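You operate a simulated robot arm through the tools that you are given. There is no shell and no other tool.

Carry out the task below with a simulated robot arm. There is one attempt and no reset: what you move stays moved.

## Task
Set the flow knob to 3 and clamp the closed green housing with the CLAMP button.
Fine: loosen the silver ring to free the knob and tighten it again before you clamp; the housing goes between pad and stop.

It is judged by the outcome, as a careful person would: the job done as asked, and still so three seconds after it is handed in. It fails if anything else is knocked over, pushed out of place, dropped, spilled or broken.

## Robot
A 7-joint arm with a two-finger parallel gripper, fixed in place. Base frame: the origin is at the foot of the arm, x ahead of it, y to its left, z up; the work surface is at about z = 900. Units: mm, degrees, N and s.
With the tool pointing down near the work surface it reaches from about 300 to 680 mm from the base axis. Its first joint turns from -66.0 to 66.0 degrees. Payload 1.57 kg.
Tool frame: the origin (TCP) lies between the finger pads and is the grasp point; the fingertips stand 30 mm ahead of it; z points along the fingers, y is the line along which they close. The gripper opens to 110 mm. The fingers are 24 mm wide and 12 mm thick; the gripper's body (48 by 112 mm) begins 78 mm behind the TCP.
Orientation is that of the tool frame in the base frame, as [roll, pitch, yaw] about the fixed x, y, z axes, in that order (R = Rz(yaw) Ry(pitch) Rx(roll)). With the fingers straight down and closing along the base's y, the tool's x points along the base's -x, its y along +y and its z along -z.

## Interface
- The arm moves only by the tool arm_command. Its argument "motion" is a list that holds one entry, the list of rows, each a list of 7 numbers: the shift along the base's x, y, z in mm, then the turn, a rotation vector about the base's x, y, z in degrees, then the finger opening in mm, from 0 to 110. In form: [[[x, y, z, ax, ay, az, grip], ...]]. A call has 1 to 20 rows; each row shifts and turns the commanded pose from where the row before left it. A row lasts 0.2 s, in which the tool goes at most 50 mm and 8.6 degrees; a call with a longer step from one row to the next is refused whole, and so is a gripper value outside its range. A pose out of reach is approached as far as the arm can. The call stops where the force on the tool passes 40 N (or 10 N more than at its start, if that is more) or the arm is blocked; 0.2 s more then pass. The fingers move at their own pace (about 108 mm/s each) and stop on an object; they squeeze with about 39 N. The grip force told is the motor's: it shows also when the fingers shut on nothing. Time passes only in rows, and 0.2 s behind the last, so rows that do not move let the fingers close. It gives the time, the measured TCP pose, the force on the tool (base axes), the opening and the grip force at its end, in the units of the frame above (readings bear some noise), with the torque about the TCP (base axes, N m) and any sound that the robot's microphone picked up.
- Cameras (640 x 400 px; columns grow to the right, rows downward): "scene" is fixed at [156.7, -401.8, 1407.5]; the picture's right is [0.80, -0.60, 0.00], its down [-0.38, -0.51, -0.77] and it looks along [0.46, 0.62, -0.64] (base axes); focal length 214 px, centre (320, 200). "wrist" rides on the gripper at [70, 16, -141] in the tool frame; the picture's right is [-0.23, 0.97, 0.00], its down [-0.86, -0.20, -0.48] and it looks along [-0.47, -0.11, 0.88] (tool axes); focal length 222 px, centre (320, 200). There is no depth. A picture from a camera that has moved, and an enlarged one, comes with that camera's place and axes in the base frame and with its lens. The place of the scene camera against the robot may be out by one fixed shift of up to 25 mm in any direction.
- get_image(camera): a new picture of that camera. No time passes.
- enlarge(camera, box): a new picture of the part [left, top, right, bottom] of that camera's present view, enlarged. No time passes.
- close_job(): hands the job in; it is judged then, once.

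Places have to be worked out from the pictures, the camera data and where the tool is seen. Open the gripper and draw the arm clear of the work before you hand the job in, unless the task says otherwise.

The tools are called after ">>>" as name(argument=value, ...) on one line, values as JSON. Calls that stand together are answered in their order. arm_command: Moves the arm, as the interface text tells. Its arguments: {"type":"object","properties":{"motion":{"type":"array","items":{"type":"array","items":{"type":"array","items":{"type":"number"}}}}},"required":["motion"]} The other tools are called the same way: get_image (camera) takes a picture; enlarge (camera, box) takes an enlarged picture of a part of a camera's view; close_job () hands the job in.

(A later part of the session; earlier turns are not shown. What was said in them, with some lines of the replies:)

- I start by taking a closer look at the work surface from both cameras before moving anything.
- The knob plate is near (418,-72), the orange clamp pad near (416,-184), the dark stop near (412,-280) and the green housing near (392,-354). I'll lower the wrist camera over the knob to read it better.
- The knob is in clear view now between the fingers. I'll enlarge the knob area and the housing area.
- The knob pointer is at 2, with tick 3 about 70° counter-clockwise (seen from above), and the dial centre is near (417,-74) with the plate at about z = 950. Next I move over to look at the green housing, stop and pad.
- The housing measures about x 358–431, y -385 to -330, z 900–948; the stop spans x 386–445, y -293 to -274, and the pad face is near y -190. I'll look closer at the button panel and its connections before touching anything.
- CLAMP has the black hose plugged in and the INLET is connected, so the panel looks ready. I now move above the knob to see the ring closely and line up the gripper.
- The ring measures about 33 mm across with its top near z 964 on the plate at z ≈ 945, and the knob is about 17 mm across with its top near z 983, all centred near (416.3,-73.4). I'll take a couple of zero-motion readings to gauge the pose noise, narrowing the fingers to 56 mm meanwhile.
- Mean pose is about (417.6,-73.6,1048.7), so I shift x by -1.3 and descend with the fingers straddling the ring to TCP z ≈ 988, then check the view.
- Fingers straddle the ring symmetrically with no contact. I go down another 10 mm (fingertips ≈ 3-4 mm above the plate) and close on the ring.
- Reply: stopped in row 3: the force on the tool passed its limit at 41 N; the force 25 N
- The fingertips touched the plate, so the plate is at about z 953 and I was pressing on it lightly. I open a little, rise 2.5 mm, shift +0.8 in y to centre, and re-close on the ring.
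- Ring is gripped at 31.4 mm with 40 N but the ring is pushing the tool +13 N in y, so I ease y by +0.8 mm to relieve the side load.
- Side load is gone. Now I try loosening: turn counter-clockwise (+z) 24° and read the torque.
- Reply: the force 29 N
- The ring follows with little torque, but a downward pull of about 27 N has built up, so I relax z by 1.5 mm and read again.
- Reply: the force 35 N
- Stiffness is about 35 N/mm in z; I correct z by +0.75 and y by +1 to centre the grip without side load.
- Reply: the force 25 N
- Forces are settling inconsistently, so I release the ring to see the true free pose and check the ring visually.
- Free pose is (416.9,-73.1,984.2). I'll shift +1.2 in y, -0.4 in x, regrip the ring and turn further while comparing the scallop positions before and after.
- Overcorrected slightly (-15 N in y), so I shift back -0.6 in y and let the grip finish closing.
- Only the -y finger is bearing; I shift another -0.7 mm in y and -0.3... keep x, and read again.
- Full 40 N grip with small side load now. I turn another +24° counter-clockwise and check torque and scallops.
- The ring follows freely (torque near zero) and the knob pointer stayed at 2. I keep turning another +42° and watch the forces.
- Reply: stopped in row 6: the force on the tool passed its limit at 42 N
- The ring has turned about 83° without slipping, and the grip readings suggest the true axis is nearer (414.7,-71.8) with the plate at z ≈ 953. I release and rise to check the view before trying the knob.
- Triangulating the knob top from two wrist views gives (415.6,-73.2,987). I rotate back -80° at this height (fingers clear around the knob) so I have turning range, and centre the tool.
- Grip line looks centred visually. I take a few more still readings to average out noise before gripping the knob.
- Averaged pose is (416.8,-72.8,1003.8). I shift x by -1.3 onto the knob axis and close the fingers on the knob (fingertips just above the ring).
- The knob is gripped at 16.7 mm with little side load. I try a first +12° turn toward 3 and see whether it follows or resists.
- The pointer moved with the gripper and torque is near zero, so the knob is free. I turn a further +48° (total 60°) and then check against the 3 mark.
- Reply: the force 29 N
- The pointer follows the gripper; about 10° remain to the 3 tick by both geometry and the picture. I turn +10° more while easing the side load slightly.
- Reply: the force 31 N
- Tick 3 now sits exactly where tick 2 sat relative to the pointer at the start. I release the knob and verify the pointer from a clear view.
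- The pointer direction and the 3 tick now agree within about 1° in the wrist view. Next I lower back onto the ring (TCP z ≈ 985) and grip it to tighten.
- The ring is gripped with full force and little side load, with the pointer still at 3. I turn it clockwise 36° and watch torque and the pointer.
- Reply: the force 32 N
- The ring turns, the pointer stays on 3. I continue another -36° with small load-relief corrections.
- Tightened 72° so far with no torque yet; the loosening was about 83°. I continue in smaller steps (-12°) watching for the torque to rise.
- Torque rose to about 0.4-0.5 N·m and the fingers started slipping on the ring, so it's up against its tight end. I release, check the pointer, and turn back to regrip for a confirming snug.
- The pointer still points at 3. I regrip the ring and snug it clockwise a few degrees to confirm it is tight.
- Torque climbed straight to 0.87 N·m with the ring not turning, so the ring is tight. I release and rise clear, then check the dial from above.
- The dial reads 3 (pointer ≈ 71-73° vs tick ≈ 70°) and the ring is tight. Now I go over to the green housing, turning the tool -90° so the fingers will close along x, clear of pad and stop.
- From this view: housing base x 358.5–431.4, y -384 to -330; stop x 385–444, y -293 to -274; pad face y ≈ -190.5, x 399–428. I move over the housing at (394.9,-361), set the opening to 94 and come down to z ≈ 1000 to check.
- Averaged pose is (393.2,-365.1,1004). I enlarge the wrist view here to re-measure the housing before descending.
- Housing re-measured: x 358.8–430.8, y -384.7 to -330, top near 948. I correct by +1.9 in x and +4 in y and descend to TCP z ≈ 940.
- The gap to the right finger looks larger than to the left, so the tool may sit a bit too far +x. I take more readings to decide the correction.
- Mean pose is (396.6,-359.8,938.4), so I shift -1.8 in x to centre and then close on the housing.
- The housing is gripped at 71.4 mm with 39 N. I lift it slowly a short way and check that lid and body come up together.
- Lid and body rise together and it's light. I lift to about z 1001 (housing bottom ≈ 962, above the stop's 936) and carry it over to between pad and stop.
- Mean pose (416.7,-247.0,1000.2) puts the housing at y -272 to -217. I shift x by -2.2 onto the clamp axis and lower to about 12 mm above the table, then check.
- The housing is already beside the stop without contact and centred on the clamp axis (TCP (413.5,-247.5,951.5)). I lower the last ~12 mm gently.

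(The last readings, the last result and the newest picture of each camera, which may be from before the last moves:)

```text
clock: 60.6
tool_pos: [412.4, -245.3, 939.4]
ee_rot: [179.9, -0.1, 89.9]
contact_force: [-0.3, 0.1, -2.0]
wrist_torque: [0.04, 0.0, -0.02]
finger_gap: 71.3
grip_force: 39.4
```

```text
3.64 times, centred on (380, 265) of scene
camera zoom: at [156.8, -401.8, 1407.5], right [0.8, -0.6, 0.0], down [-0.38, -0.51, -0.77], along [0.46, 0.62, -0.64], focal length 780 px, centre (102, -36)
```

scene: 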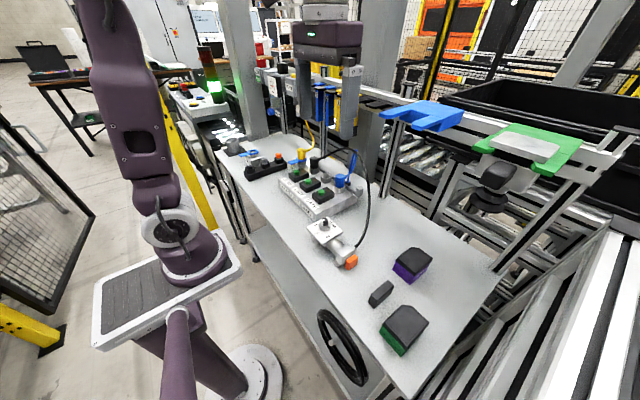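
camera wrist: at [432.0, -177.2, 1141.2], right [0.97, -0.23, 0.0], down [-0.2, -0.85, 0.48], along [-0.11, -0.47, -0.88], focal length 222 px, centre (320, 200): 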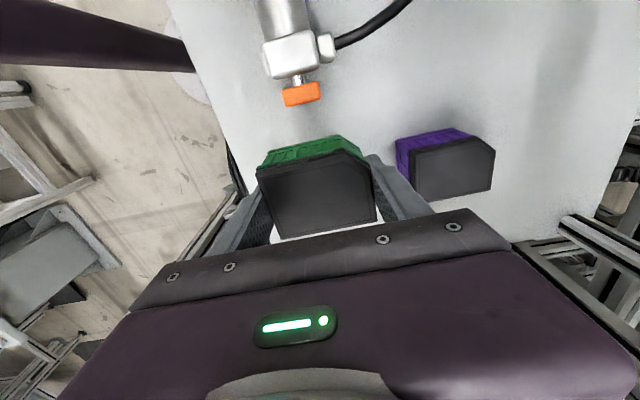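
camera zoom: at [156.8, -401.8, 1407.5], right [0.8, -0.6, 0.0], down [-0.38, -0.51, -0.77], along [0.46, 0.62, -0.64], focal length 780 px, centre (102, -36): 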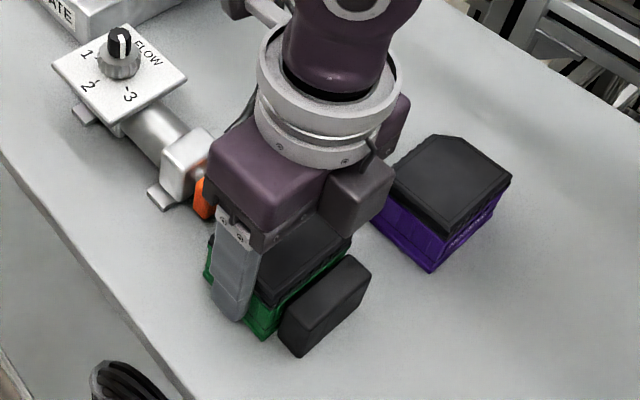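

Still hanging (weight −1.5 N), about 1 mm above the table. I shift +2 in x and lower in small steps until it rests.

>>> arm_command(motion=[[[2, -0.8, 0, 0, 0, 0, 60], [0, 0, -0.5, 0, 0, 0, 60], [0, 0, -0.4, 0, 0, 0, 60], [0, 0, 0, 0, 0, 0, 60]]])

>>> arm_command(motion=[[[0, 0, -0.4, 0, 0, 0, 60], [0, 0, 0, 0, 0, 0, 60]]])

```text
clock: 61.6
tool_pos: [414.9, -246.2, 938.4]
ee_rot: [179.7, 0.0, 89.9]
contact_force: [-0.2, -0.4, -1.6]
wrist_torque: [-0.02, -0.04, -0.04]
finger_gap: 71.5
grip_force: 39.3
```

```text
clock: 62.2
tool_pos: [415.4, -247.7, 939.1]
ee_rot: [179.8, 0.2, 89.9]
contact_force: [0.1, 3.4, 9.1]
wrist_torque: [0.05, 0.38, -0.1]
finger_gap: 71.6
grip_force: 38.7
```

The housing now rests on the table (+9 N). I release by opening to 92 and check before rising.

>>> arm_command(motion=[[[0, 0, 0, 0, 0, 0, 76], [0, 0, 0, 0, 0, 0, 84], [0, 0, 0, 0, 0, 0, 92], [0, 0, 0, 0, 0, 0, 92]]])

>>> enlarge(camera="wrist", box=[220, 60, 420, 225])

>>> enlarge(camera="scene", box=[320, 210, 440, 320])

```text
clock: 63.2
tool_pos: [414.0, -246.8, 938.4]
ee_rot: [179.7, -0.1, 89.9]
contact_force: [0.3, -0.5, 0.5]
wrist_torque: [0.03, -0.02, -0.03]
finger_gap: 92.1
grip_force: 0.1
```

```text
2.42 times, centred on (320, 142) of wrist
camera zoom: at [430.5, -177.0, 1079.3], right [0.97, -0.23, 0.0], down [-0.2, -0.85, 0.48], along [-0.11, -0.47, -0.88], focal length 538 px, centre (320, 339)
```

zoom: 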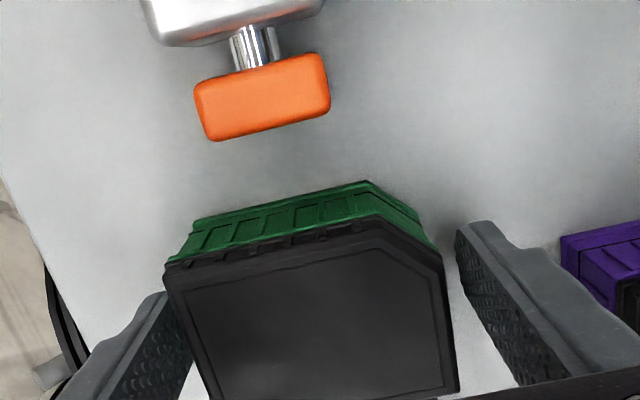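

```text
3.64 times, centred on (380, 265) of scene
camera zoom: at [156.7, -401.8, 1407.5], right [0.8, -0.6, 0.0], down [-0.38, -0.51, -0.77], along [0.46, 0.62, -0.64], focal length 780 px, centre (102, -36)
```

zoom: 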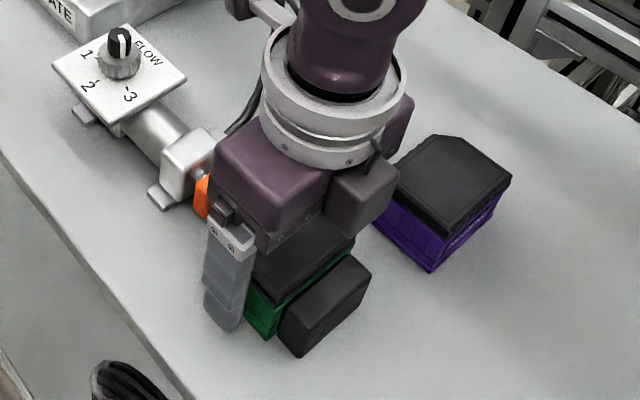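

The housing stands free between pad and stop. I rise straight up to z ≈ 1100 and look at the placement from above.

>>> arm_command(motion=[[[0, 0, 10, 0, 0, 0, 92], [0, 0, 20, 0, 0, 0, 94], [0, 0, 35, 0, 0, 0, 100], [0, 0, 45, 0, 0, 0, 110], [0, 0, 45, 0, 0, 0, 110], [0, 0, 0, 0, 0, 0, 110]]])

>>> get_image(camera="wrist")

>>> enlarge(camera="scene", box=[320, 210, 440, 320])

```text
clock: 64.6
tool_pos: [411.8, -247.8, 1092.5]
ee_rot: [179.8, -0.2, 89.9]
contact_force: [-0.1, -0.5, 0.2]
wrist_torque: [-0.01, -0.01, 0.02]
finger_gap: 109.8
grip_force: 0.1
```

```text
taken
camera wrist: at [428.4, -178.0, 1234.2], right [0.97, -0.23, 0.0], down [-0.2, -0.85, 0.48], along [-0.11, -0.47, -0.88], focal length 222 px, centre (320, 200)
```

wrist: 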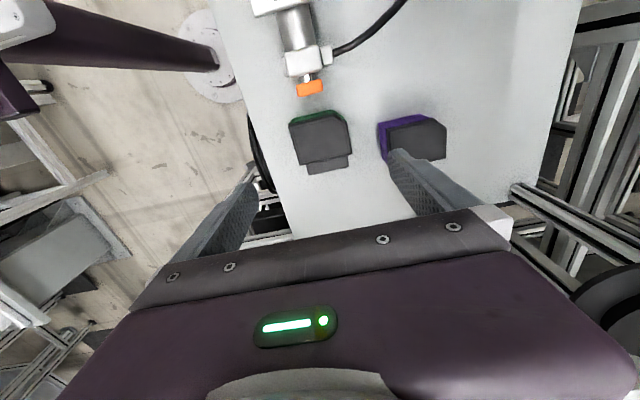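

```text
3.64 times, centred on (380, 265) of scene
camera zoom: at [156.7, -401.8, 1407.5], right [0.8, -0.6, 0.0], down [-0.38, -0.51, -0.77], along [0.46, 0.62, -0.64], focal length 780 px, centre (102, -36)
```

zoom: 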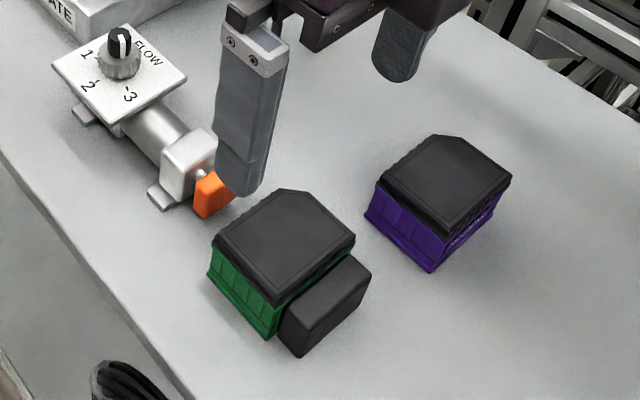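

>>> enlarge(camera="wrist", box=[270, 70, 370, 180])

>>> enlarge(camera="scene", box=[360, 240, 430, 315])

```text
3.64 times, centred on (320, 125) of wrist
camera zoom: at [428.4, -178.0, 1234.2], right [0.97, -0.23, 0.0], down [-0.2, -0.85, 0.48], along [-0.11, -0.47, -0.88], focal length 808 px, centre (320, 473)
```

zoom: 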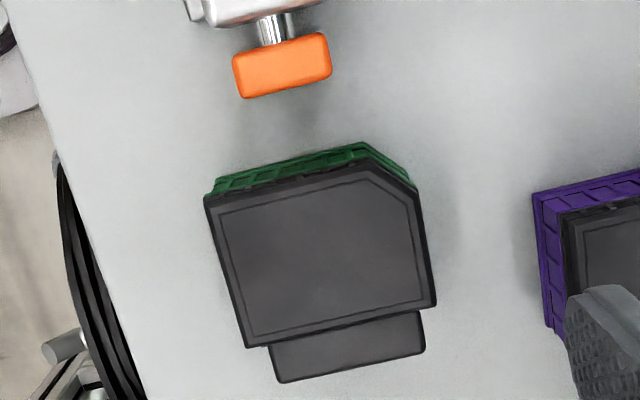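

```text
5.33 times, centred on (395, 278) of scene
camera zoom: at [156.7, -401.8, 1407.5], right [0.8, -0.6, 0.0], down [-0.38, -0.51, -0.77], along [0.46, 0.62, -0.64], focal length 1144 px, centre (-80, -213)
```

zoom: 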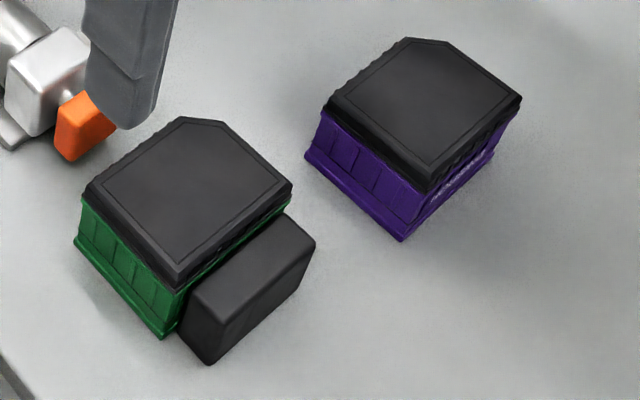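

Placement is good: the housing sits flush beside the stop with the pad facing its flat side. Now I raise, turn the tool back to its original yaw and go over to view the CLAMP button.

>>> arm_command(motion=[[[0, 0, 30, 0, 0, 0, 110], [0, 0, 25, 0, 0, 0, 110], [-1, 39.5, 0, 0, 0, 8.2, 110], [-1, 39.5, 0, 0, 0, 8.2, 110], [-1, 39.5, 0, 0, 0, 8.2, 110], [-1, 39.5, 0, 0, 0, 8.2, 110], [-1, 39.5, 0, 0, 0, 8.2, 110], [-1, 39.5, 0, 0, 0, 8.2, 110], [-1, 39.5, 0, 0, 0, 8.2, 110], [-1, 39.5, 0, 0, 0, 8.2, 110], [-1, 39.5, 0, 0, 0, 8.2, 110], [-1, 39.5, 0, 0, 0, 8.2, 110], [-1, 40, 0, 0, 0, 8.1, 110], [0, 0, 0, 0, 0, 0, 110], [0, 0, 0, 0, 0, 0, 110]]])

>>> get_image(camera="wrist")

>>> get_image(camera="scene")

```text
clock: 67.8
tool_pos: [403.7, 189.9, 1148.1]
ee_rot: [179.8, 0.0, -179.9]
contact_force: [-0.3, 1.1, 0.8]
wrist_torque: [0.01, -0.02, -0.01]
finger_gap: 109.8
grip_force: 0.1
```

```text
taken
camera wrist: at [333.1, 205.2, 1289.1], right [0.23, 0.97, 0.0], down [0.85, -0.2, 0.48], along [0.47, -0.11, -0.88], focal length 222 px, centre (320, 200)
```

wrist: 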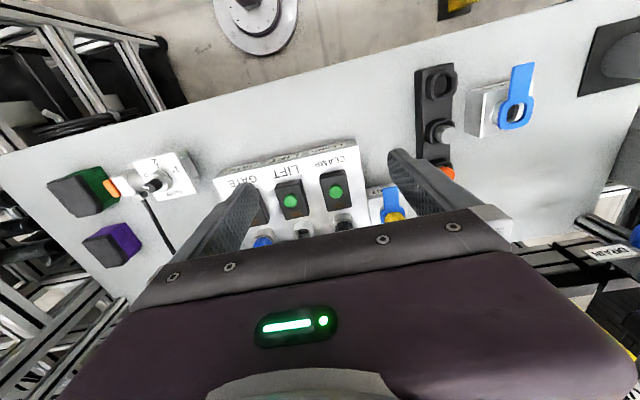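

```text
taken
```

scene: 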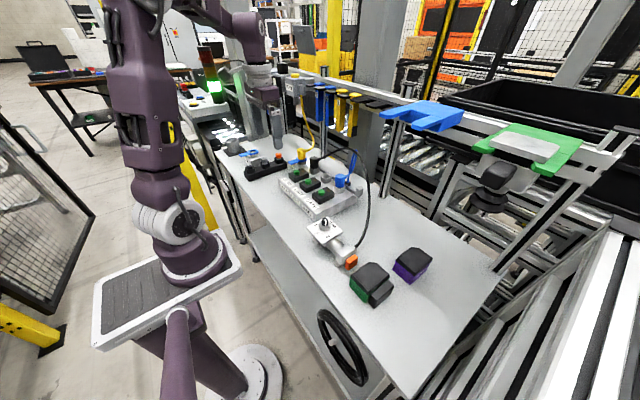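

The CLAMP button is in view between the fingers. I enlarge to locate it accurately.

>>> enlarge(camera="wrist", box=[260, 130, 420, 240])

>>> enlarge(camera="scene", box=[280, 145, 360, 205])

>>> arm_command(motion=[[[0, 0, 0, 0, 0, 0, 110]]])

>>> arm_command(motion=[[[0, 0, 0, 0, 0, 0, 110]]])

```text
3.64 times, centred on (340, 185) of wrist
camera zoom: at [333.1, 205.2, 1289.1], right [0.23, 0.97, 0.0], down [0.85, -0.2, 0.48], along [0.47, -0.11, -0.88], focal length 808 px, centre (247, 254)
```

zoom: 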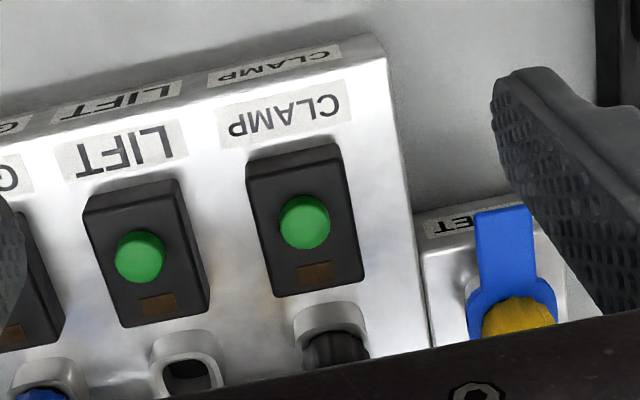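

```text
6.67 times, centred on (320, 175) of scene
camera zoom: at [156.7, -401.8, 1407.5], right [0.8, -0.6, 0.0], down [-0.38, -0.51, -0.77], along [0.46, 0.62, -0.64], focal length 1430 px, centre (320, 367)
```

zoom: 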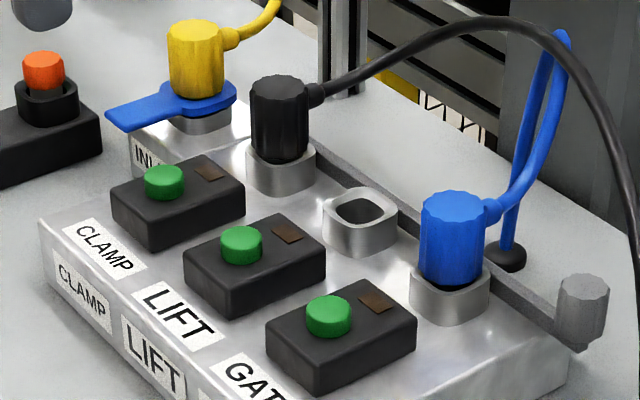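

```text
clock: 68.2
tool_pos: [403.0, 188.3, 1148.1]
ee_rot: [179.8, 0.0, 179.9]
contact_force: [0.3, -0.5, 0.1]
wrist_torque: [-0.02, -0.01, -0.01]
finger_gap: 109.6
grip_force: 0.1
```

```text
clock: 68.6
tool_pos: [402.9, 189.2, 1148.3]
ee_rot: [179.7, 0.0, -180.0]
contact_force: [-0.8, -0.1, 0.5]
wrist_torque: [0.02, 0.02, -0.01]
finger_gap: 110.0
grip_force: 0.1
```

Triangulating from two wrist views puts the CLAMP button at (489.7,194.1) with its top near z 976. I close the fingers, move above it and come down to about 20 mm over it.

>>> arm_command(motion=[[[22, 1.2, 0, 0, 0, 0, 60], [22, 1.2, 0, 0, 0, 0, 20], [22, 1.3, 0, 0, 0, 0, 0], [20.5, 1.3, 0, 0, 0, 0, 0], [0, 0, -40, 0, 0, 0, 0], [0, 0, -40, 0, 0, 0, 0], [0, 0, -30, 0, 0, 0, 0], [0, 0, -10, 0, 0, 0, 0], [0, 0, 0, 0, 0, 0, 0]]])

>>> arm_command(motion=[[[0, 0, 0, 0, 0, 0, 0]]])

>>> arm_command(motion=[[[0, 0, 0, 0, 0, 0, 0]]])

>>> enlarge(camera="scene", box=[270, 130, 370, 205])

>>> get_image(camera="wrist")

```text
clock: 70.6
tool_pos: [489.6, 193.7, 1028.8]
ee_rot: [179.9, 0.0, -180.0]
contact_force: [-0.4, -1.1, -0.3]
wrist_torque: [-0.05, 0.0, -0.02]
finger_gap: 0.1
grip_force: 20.9
```

```text
clock: 71.0
tool_pos: [488.6, 194.4, 1028.5]
ee_rot: [179.9, 0.0, -179.9]
contact_force: [-0.5, 0.3, -1.1]
wrist_torque: [-0.03, 0.0, 0.02]
finger_gap: 0.0
grip_force: 21.0
```

```text
clock: 71.4
tool_pos: [488.4, 193.2, 1027.7]
ee_rot: [179.8, 0.0, 180.0]
contact_force: [0.3, -1.0, 0.3]
wrist_torque: [0.0, 0.0, -0.01]
finger_gap: 0.0
grip_force: 21.1
```

```text
5.33 times, centred on (320, 168) of scene
camera zoom: at [156.7, -401.8, 1407.5], right [0.8, -0.6, 0.0], down [-0.38, -0.51, -0.77], along [0.46, 0.62, -0.64], focal length 1144 px, centre (320, 373)
```

zoom: 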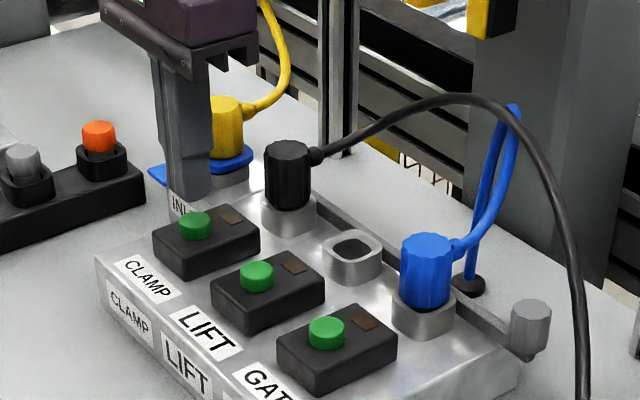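

```text
taken
camera wrist: at [419.4, 209.6, 1169.1], right [0.23, 0.97, 0.0], down [0.85, -0.2, 0.48], along [0.47, -0.11, -0.88], focal length 222 px, centre (320, 200)
```

wrist: 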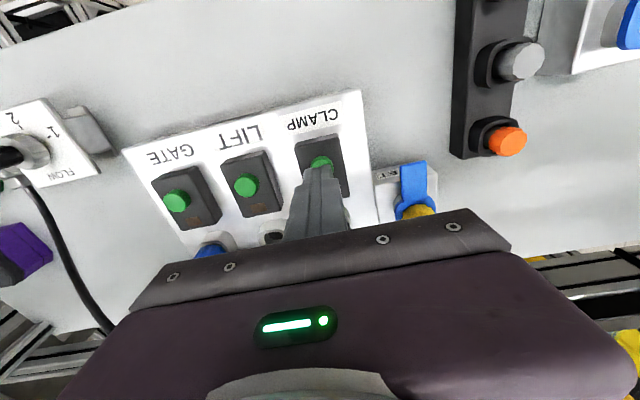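

The closed fingertips are right over the green CLAMP button. I check the alignment once in the enlarged wrist view before pressing.

>>> enlarge(camera="wrist", box=[270, 110, 370, 210])

```text
4.00 times, centred on (320, 160) of wrist
camera zoom: at [419.4, 209.6, 1169.1], right [0.23, 0.97, 0.0], down [0.85, -0.2, 0.48], along [0.47, -0.11, -0.88], focal length 888 px, centre (320, 360)
```

zoom: 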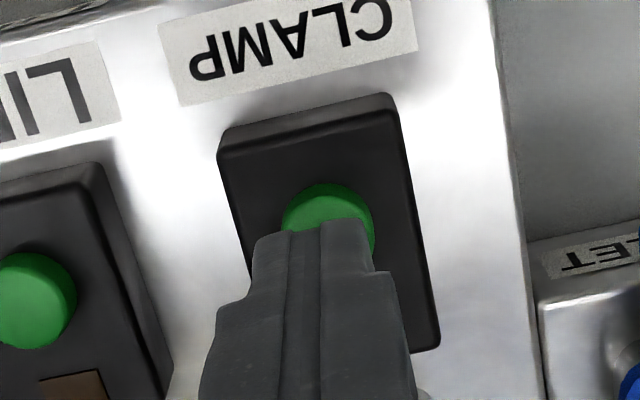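

The button centre works out to (489,195.5). I shift +1.5 in y and press down in small steps, watching force and sound.

>>> arm_command(motion=[[[0, 1.5, -8, 0, 0, 0, 0], [0, 0, -8, 0, 0, 0, 0], [0, 0, -3, 0, 0, 0, 0], [0, 0, -2, 0, 0, 0, 0], [0, 0, -2, 0, 0, 0, 0], [0, 0, -1, 0, 0, 0, 0]]])

>>> enlarge(camera="scene", box=[320, 210, 440, 320])

>>> enlarge(camera="scene", box=[270, 130, 370, 205])

```text
clock: 72.8
tool_pos: [490.8, 194.8, 1005.5]
ee_rot: [179.7, 0.1, -179.9]
contact_force: [-1.5, -0.2, 2.1]
wrist_torque: [0.04, 0.02, 0.01]
finger_gap: 0.0
grip_force: 21.3
heard: click
```

```text
3.64 times, centred on (380, 265) of scene
camera zoom: at [156.7, -401.8, 1407.6], right [0.8, -0.6, 0.0], down [-0.38, -0.51, -0.77], along [0.46, 0.62, -0.64], focal length 780 px, centre (102, -36)
```

zoom: 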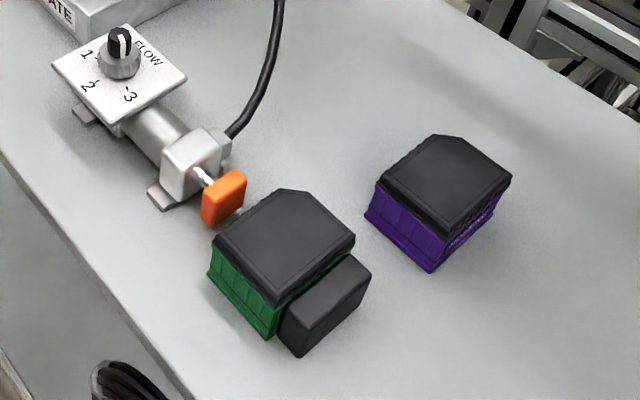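

```text
5.33 times, centred on (320, 168) of scene
camera zoom: at [156.7, -401.8, 1407.6], right [0.8, -0.6, 0.0], down [-0.38, -0.51, -0.77], along [0.46, 0.62, -0.64], focal length 1144 px, centre (320, 373)
```

zoom: 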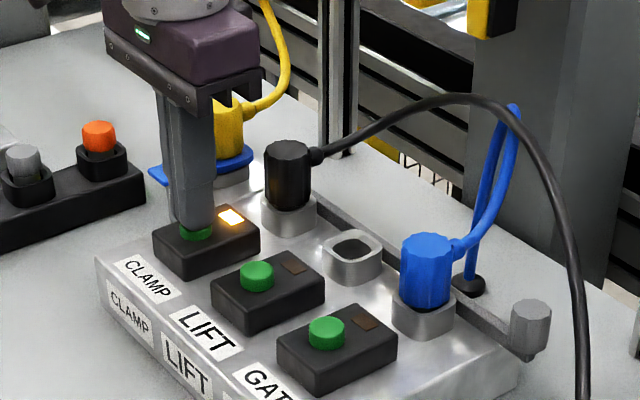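

A click sounded, the CLAMP lamp lit and the pad is starting to extend. I rise off the button and watch the clamp.

>>> arm_command(motion=[[[0, 0, 6, 0, 0, 0, 0], [0, 0, 14, 0, 0, 0, 0], [0, 0, 30, 0, 0, 0, 0], [0, 0, 0, 0, 0, 0, 0]]])

>>> enlarge(camera="scene", box=[320, 210, 440, 320])

>>> enlarge(camera="scene", box=[270, 130, 370, 205])

```text
clock: 73.8
tool_pos: [490.5, 193.8, 1056.8]
ee_rot: [179.8, -0.1, 180.0]
contact_force: [-0.2, -0.2, 0.6]
wrist_torque: [-0.03, 0.03, 0.0]
finger_gap: 0.2
grip_force: 21.4
```

```text
3.64 times, centred on (380, 265) of scene
camera zoom: at [156.7, -401.8, 1407.5], right [0.8, -0.6, 0.0], down [-0.38, -0.51, -0.77], along [0.46, 0.62, -0.64], focal length 780 px, centre (102, -36)
```

zoom: 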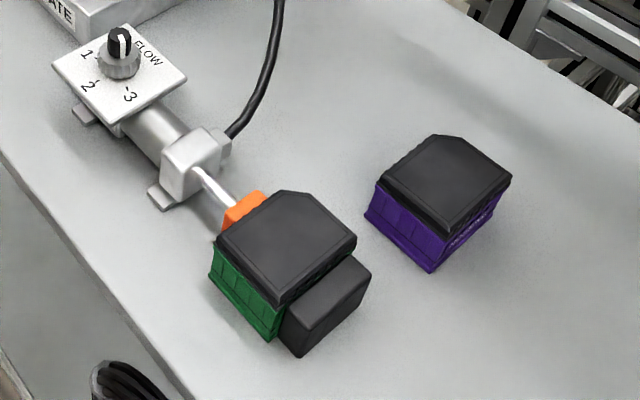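

```text
5.33 times, centred on (320, 168) of scene
camera zoom: at [156.7, -401.8, 1407.5], right [0.8, -0.6, 0.0], down [-0.38, -0.51, -0.77], along [0.46, 0.62, -0.64], focal length 1144 px, centre (320, 373)
```

zoom: 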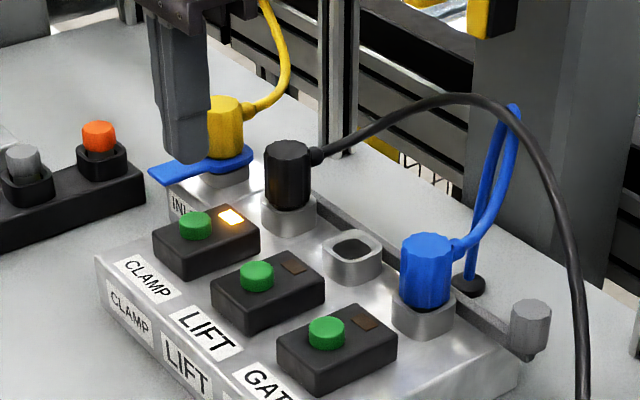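

The pad has extended and presses the housing against the stop; the lamp stays lit. I raise, open the gripper and draw the arm back to about its starting place, with time for the clamp to settle.

>>> arm_command(motion=[[[0, 0, 40, 0, 0, 0, 0], [0, 0, 45, 0, 0, 0, 30], [0, 0, 45, 0, 0, 0, 70], [-10, -33, 15, 0, 0, 0, 110], [-11, -35, 15, 0, 0, 0, 110], [-11, -35, 15, 0, 0, 0, 110], [-11, -35, 15, 0, 0, 0, 110], [-11, -35, 12, 0, 0, 0, 110], [-11, -35, 12, 0, 0, 0, 110], [-11, -35, 0, 0, 0, 0, 110], [-9, -30, 0, 0, 0, 0, 110], [0, 0, 0, 0, 0, 0, 110], [0, 0, 0, 0, 0, 0, 110], [0, 0, 0, 0, 0, 0, 110]]])

>>> get_image(camera="scene")

>>> enlarge(camera="scene", box=[300, 210, 420, 320])

>>> enlarge(camera="wrist", box=[160, 70, 360, 205])

```text
clock: 76.8
tool_pos: [408.2, -79.2, 1267.7]
ee_rot: [179.8, 0.0, -179.9]
contact_force: [0.4, 0.1, -0.4]
wrist_torque: [-0.02, 0.02, -0.02]
finger_gap: 110.1
grip_force: 0.0
```

```text
taken
```

scene: 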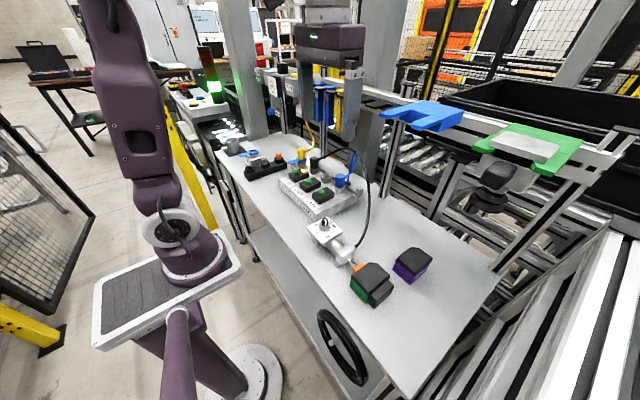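

```text
3.64 times, centred on (360, 265) of scene
camera zoom: at [156.7, -401.8, 1407.5], right [0.8, -0.6, 0.0], down [-0.38, -0.51, -0.77], along [0.46, 0.62, -0.64], focal length 780 px, centre (174, -36)
```

zoom: 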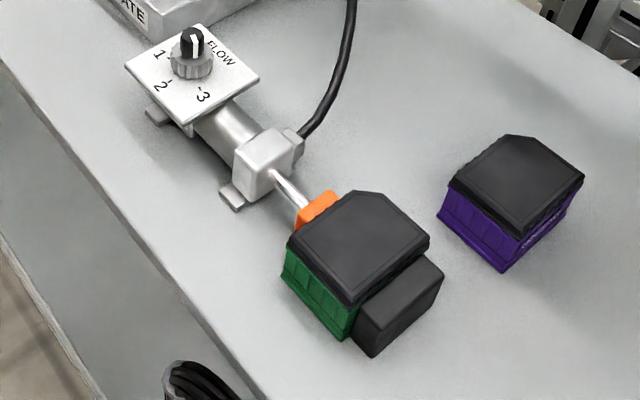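

```text
2.96 times, centred on (260, 138) of wrist
camera zoom: at [338.4, -62.6, 1409.3], right [0.23, 0.97, 0.0], down [0.85, -0.2, 0.48], along [0.47, -0.11, -0.88], focal length 658 px, centre (498, 385)
```

zoom: 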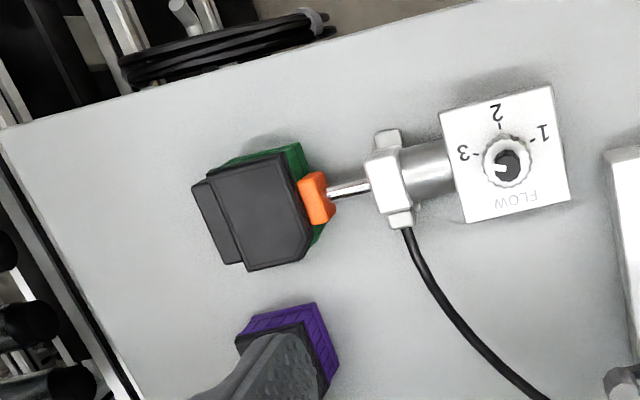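

The pad is against the housing and the dial still reads 3. I let another second pass and take close-ups to confirm it is stable and nothing else moved.

>>> arm_command(motion=[[[0, 0, 0, 0, 0, 0, 110], [0, 0, 0, 0, 0, 0, 110], [0, 0, 0, 0, 0, 0, 110], [0, 0, 0, 0, 0, 0, 110], [0, 0, 0, 0, 0, 0, 110], [0, 0, 0, 0, 0, 0, 110], [0, 0, 0, 0, 0, 0, 110], [0, 0, 0, 0, 0, 0, 110]]])

>>> enlarge(camera="scene", box=[335, 235, 405, 315])

>>> enlarge(camera="scene", box=[310, 210, 350, 250])

>>> enlarge(camera="scene", box=[220, 120, 380, 220])

>>> enlarge(camera="wrist", box=[215, 90, 350, 165])

```text
clock: 78.6
tool_pos: [407.8, -78.3, 1268.0]
ee_rot: [179.8, 0.0, -179.9]
contact_force: [0.3, -0.8, -0.8]
wrist_torque: [0.0, 0.02, 0.01]
finger_gap: 109.6
grip_force: 0.1
```

```text
5.00 times, centred on (370, 275) of scene
camera zoom: at [156.7, -401.8, 1407.5], right [0.8, -0.6, 0.0], down [-0.38, -0.51, -0.77], along [0.46, 0.62, -0.64], focal length 1072 px, centre (70, -175)
```

zoom: 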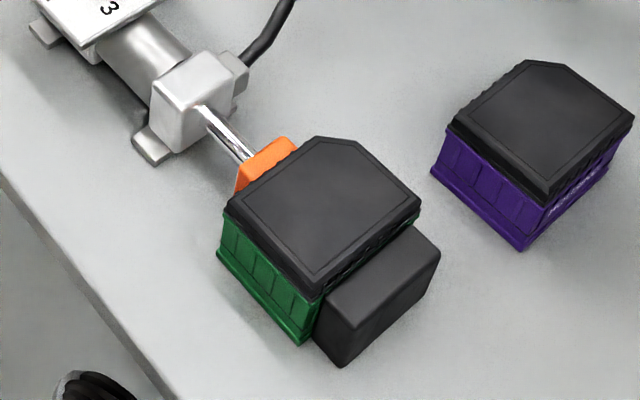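

```text
10.00 times, centred on (330, 230) of scene
camera zoom: at [156.7, -401.8, 1407.5], right [0.8, -0.6, 0.0], down [-0.38, -0.51, -0.77], along [0.46, 0.62, -0.64], focal length 2145 px, centre (220, -100)
```

zoom: 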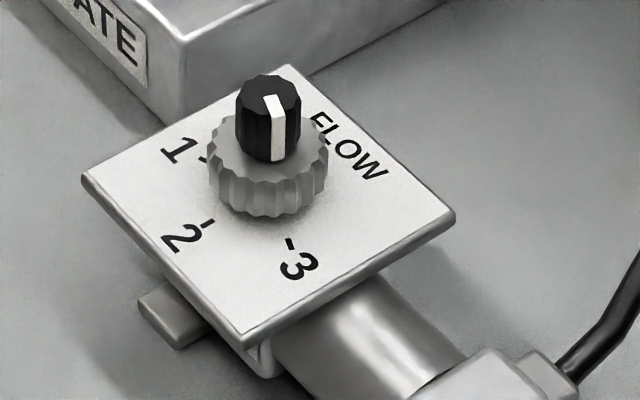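

```text
4.00 times, centred on (300, 170) of scene
camera zoom: at [156.7, -401.8, 1407.5], right [0.8, -0.6, 0.0], down [-0.38, -0.51, -0.77], along [0.46, 0.62, -0.64], focal length 858 px, centre (400, 320)
```

zoom: 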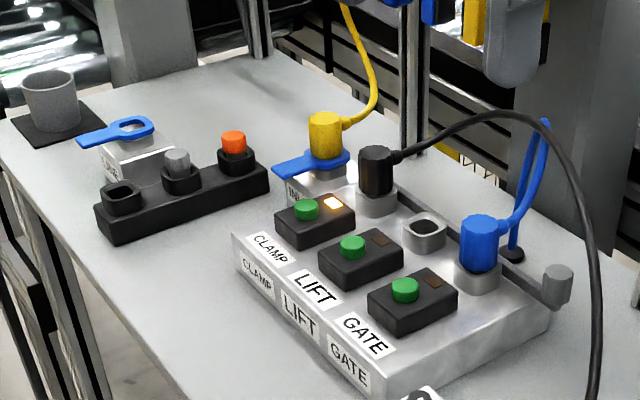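

```text
4.74 times, centred on (282, 128) of wrist
camera zoom: at [338.4, -62.6, 1409.3], right [0.23, 0.97, 0.0], down [0.85, -0.2, 0.48], along [0.47, -0.11, -0.88], focal length 1053 px, centre (498, 544)
```

zoom: 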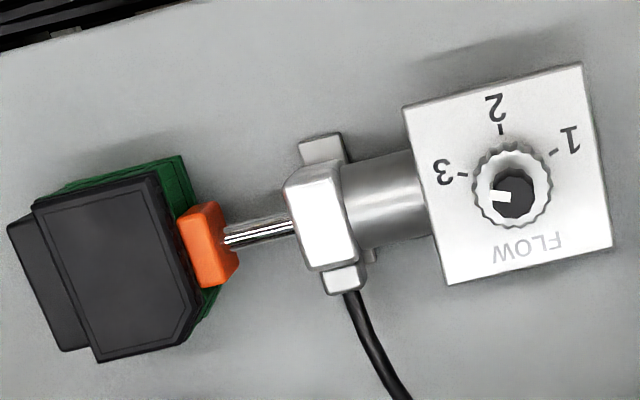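

The housing is held firmly between pad and stop, the lamp is lit, the dial reads 3 with the ring tight, and everything else is where it was. The gripper is open and clear, so I hand the job in.

>>> close_job()

```text
The job is handed in.
```

The flow knob is set to 3 and the green housing is clamped. I have handed the job in.

- **Knob and ring:** I loosened the silver ring by about 83° and turned the knob from 2 to 3. I then tightened the ring again. On a second grip the torque climbed to 0.87 N·m and the fingers began to slip on the ring, so I judge it tight. The pointer stayed within about 3° of the 3 tick.
- **Housing:** I lifted it with its lid on over the stop. I set it down between the pad and the stop, with a flat side facing the pad.
- **Clamp:** Pressing CLAMP gave a click and lit its lamp. The pad moved out and holds the housing against the stop, and it was still holding about five seconds later.

Early on, while lowering to the ring, the fingertips touched the dial plate, and the arm stopped at its 40 N limit. I saw no damage or movement there, and the last pictures show nothing else out of place. The gripper is open and the arm is back near its starting position.
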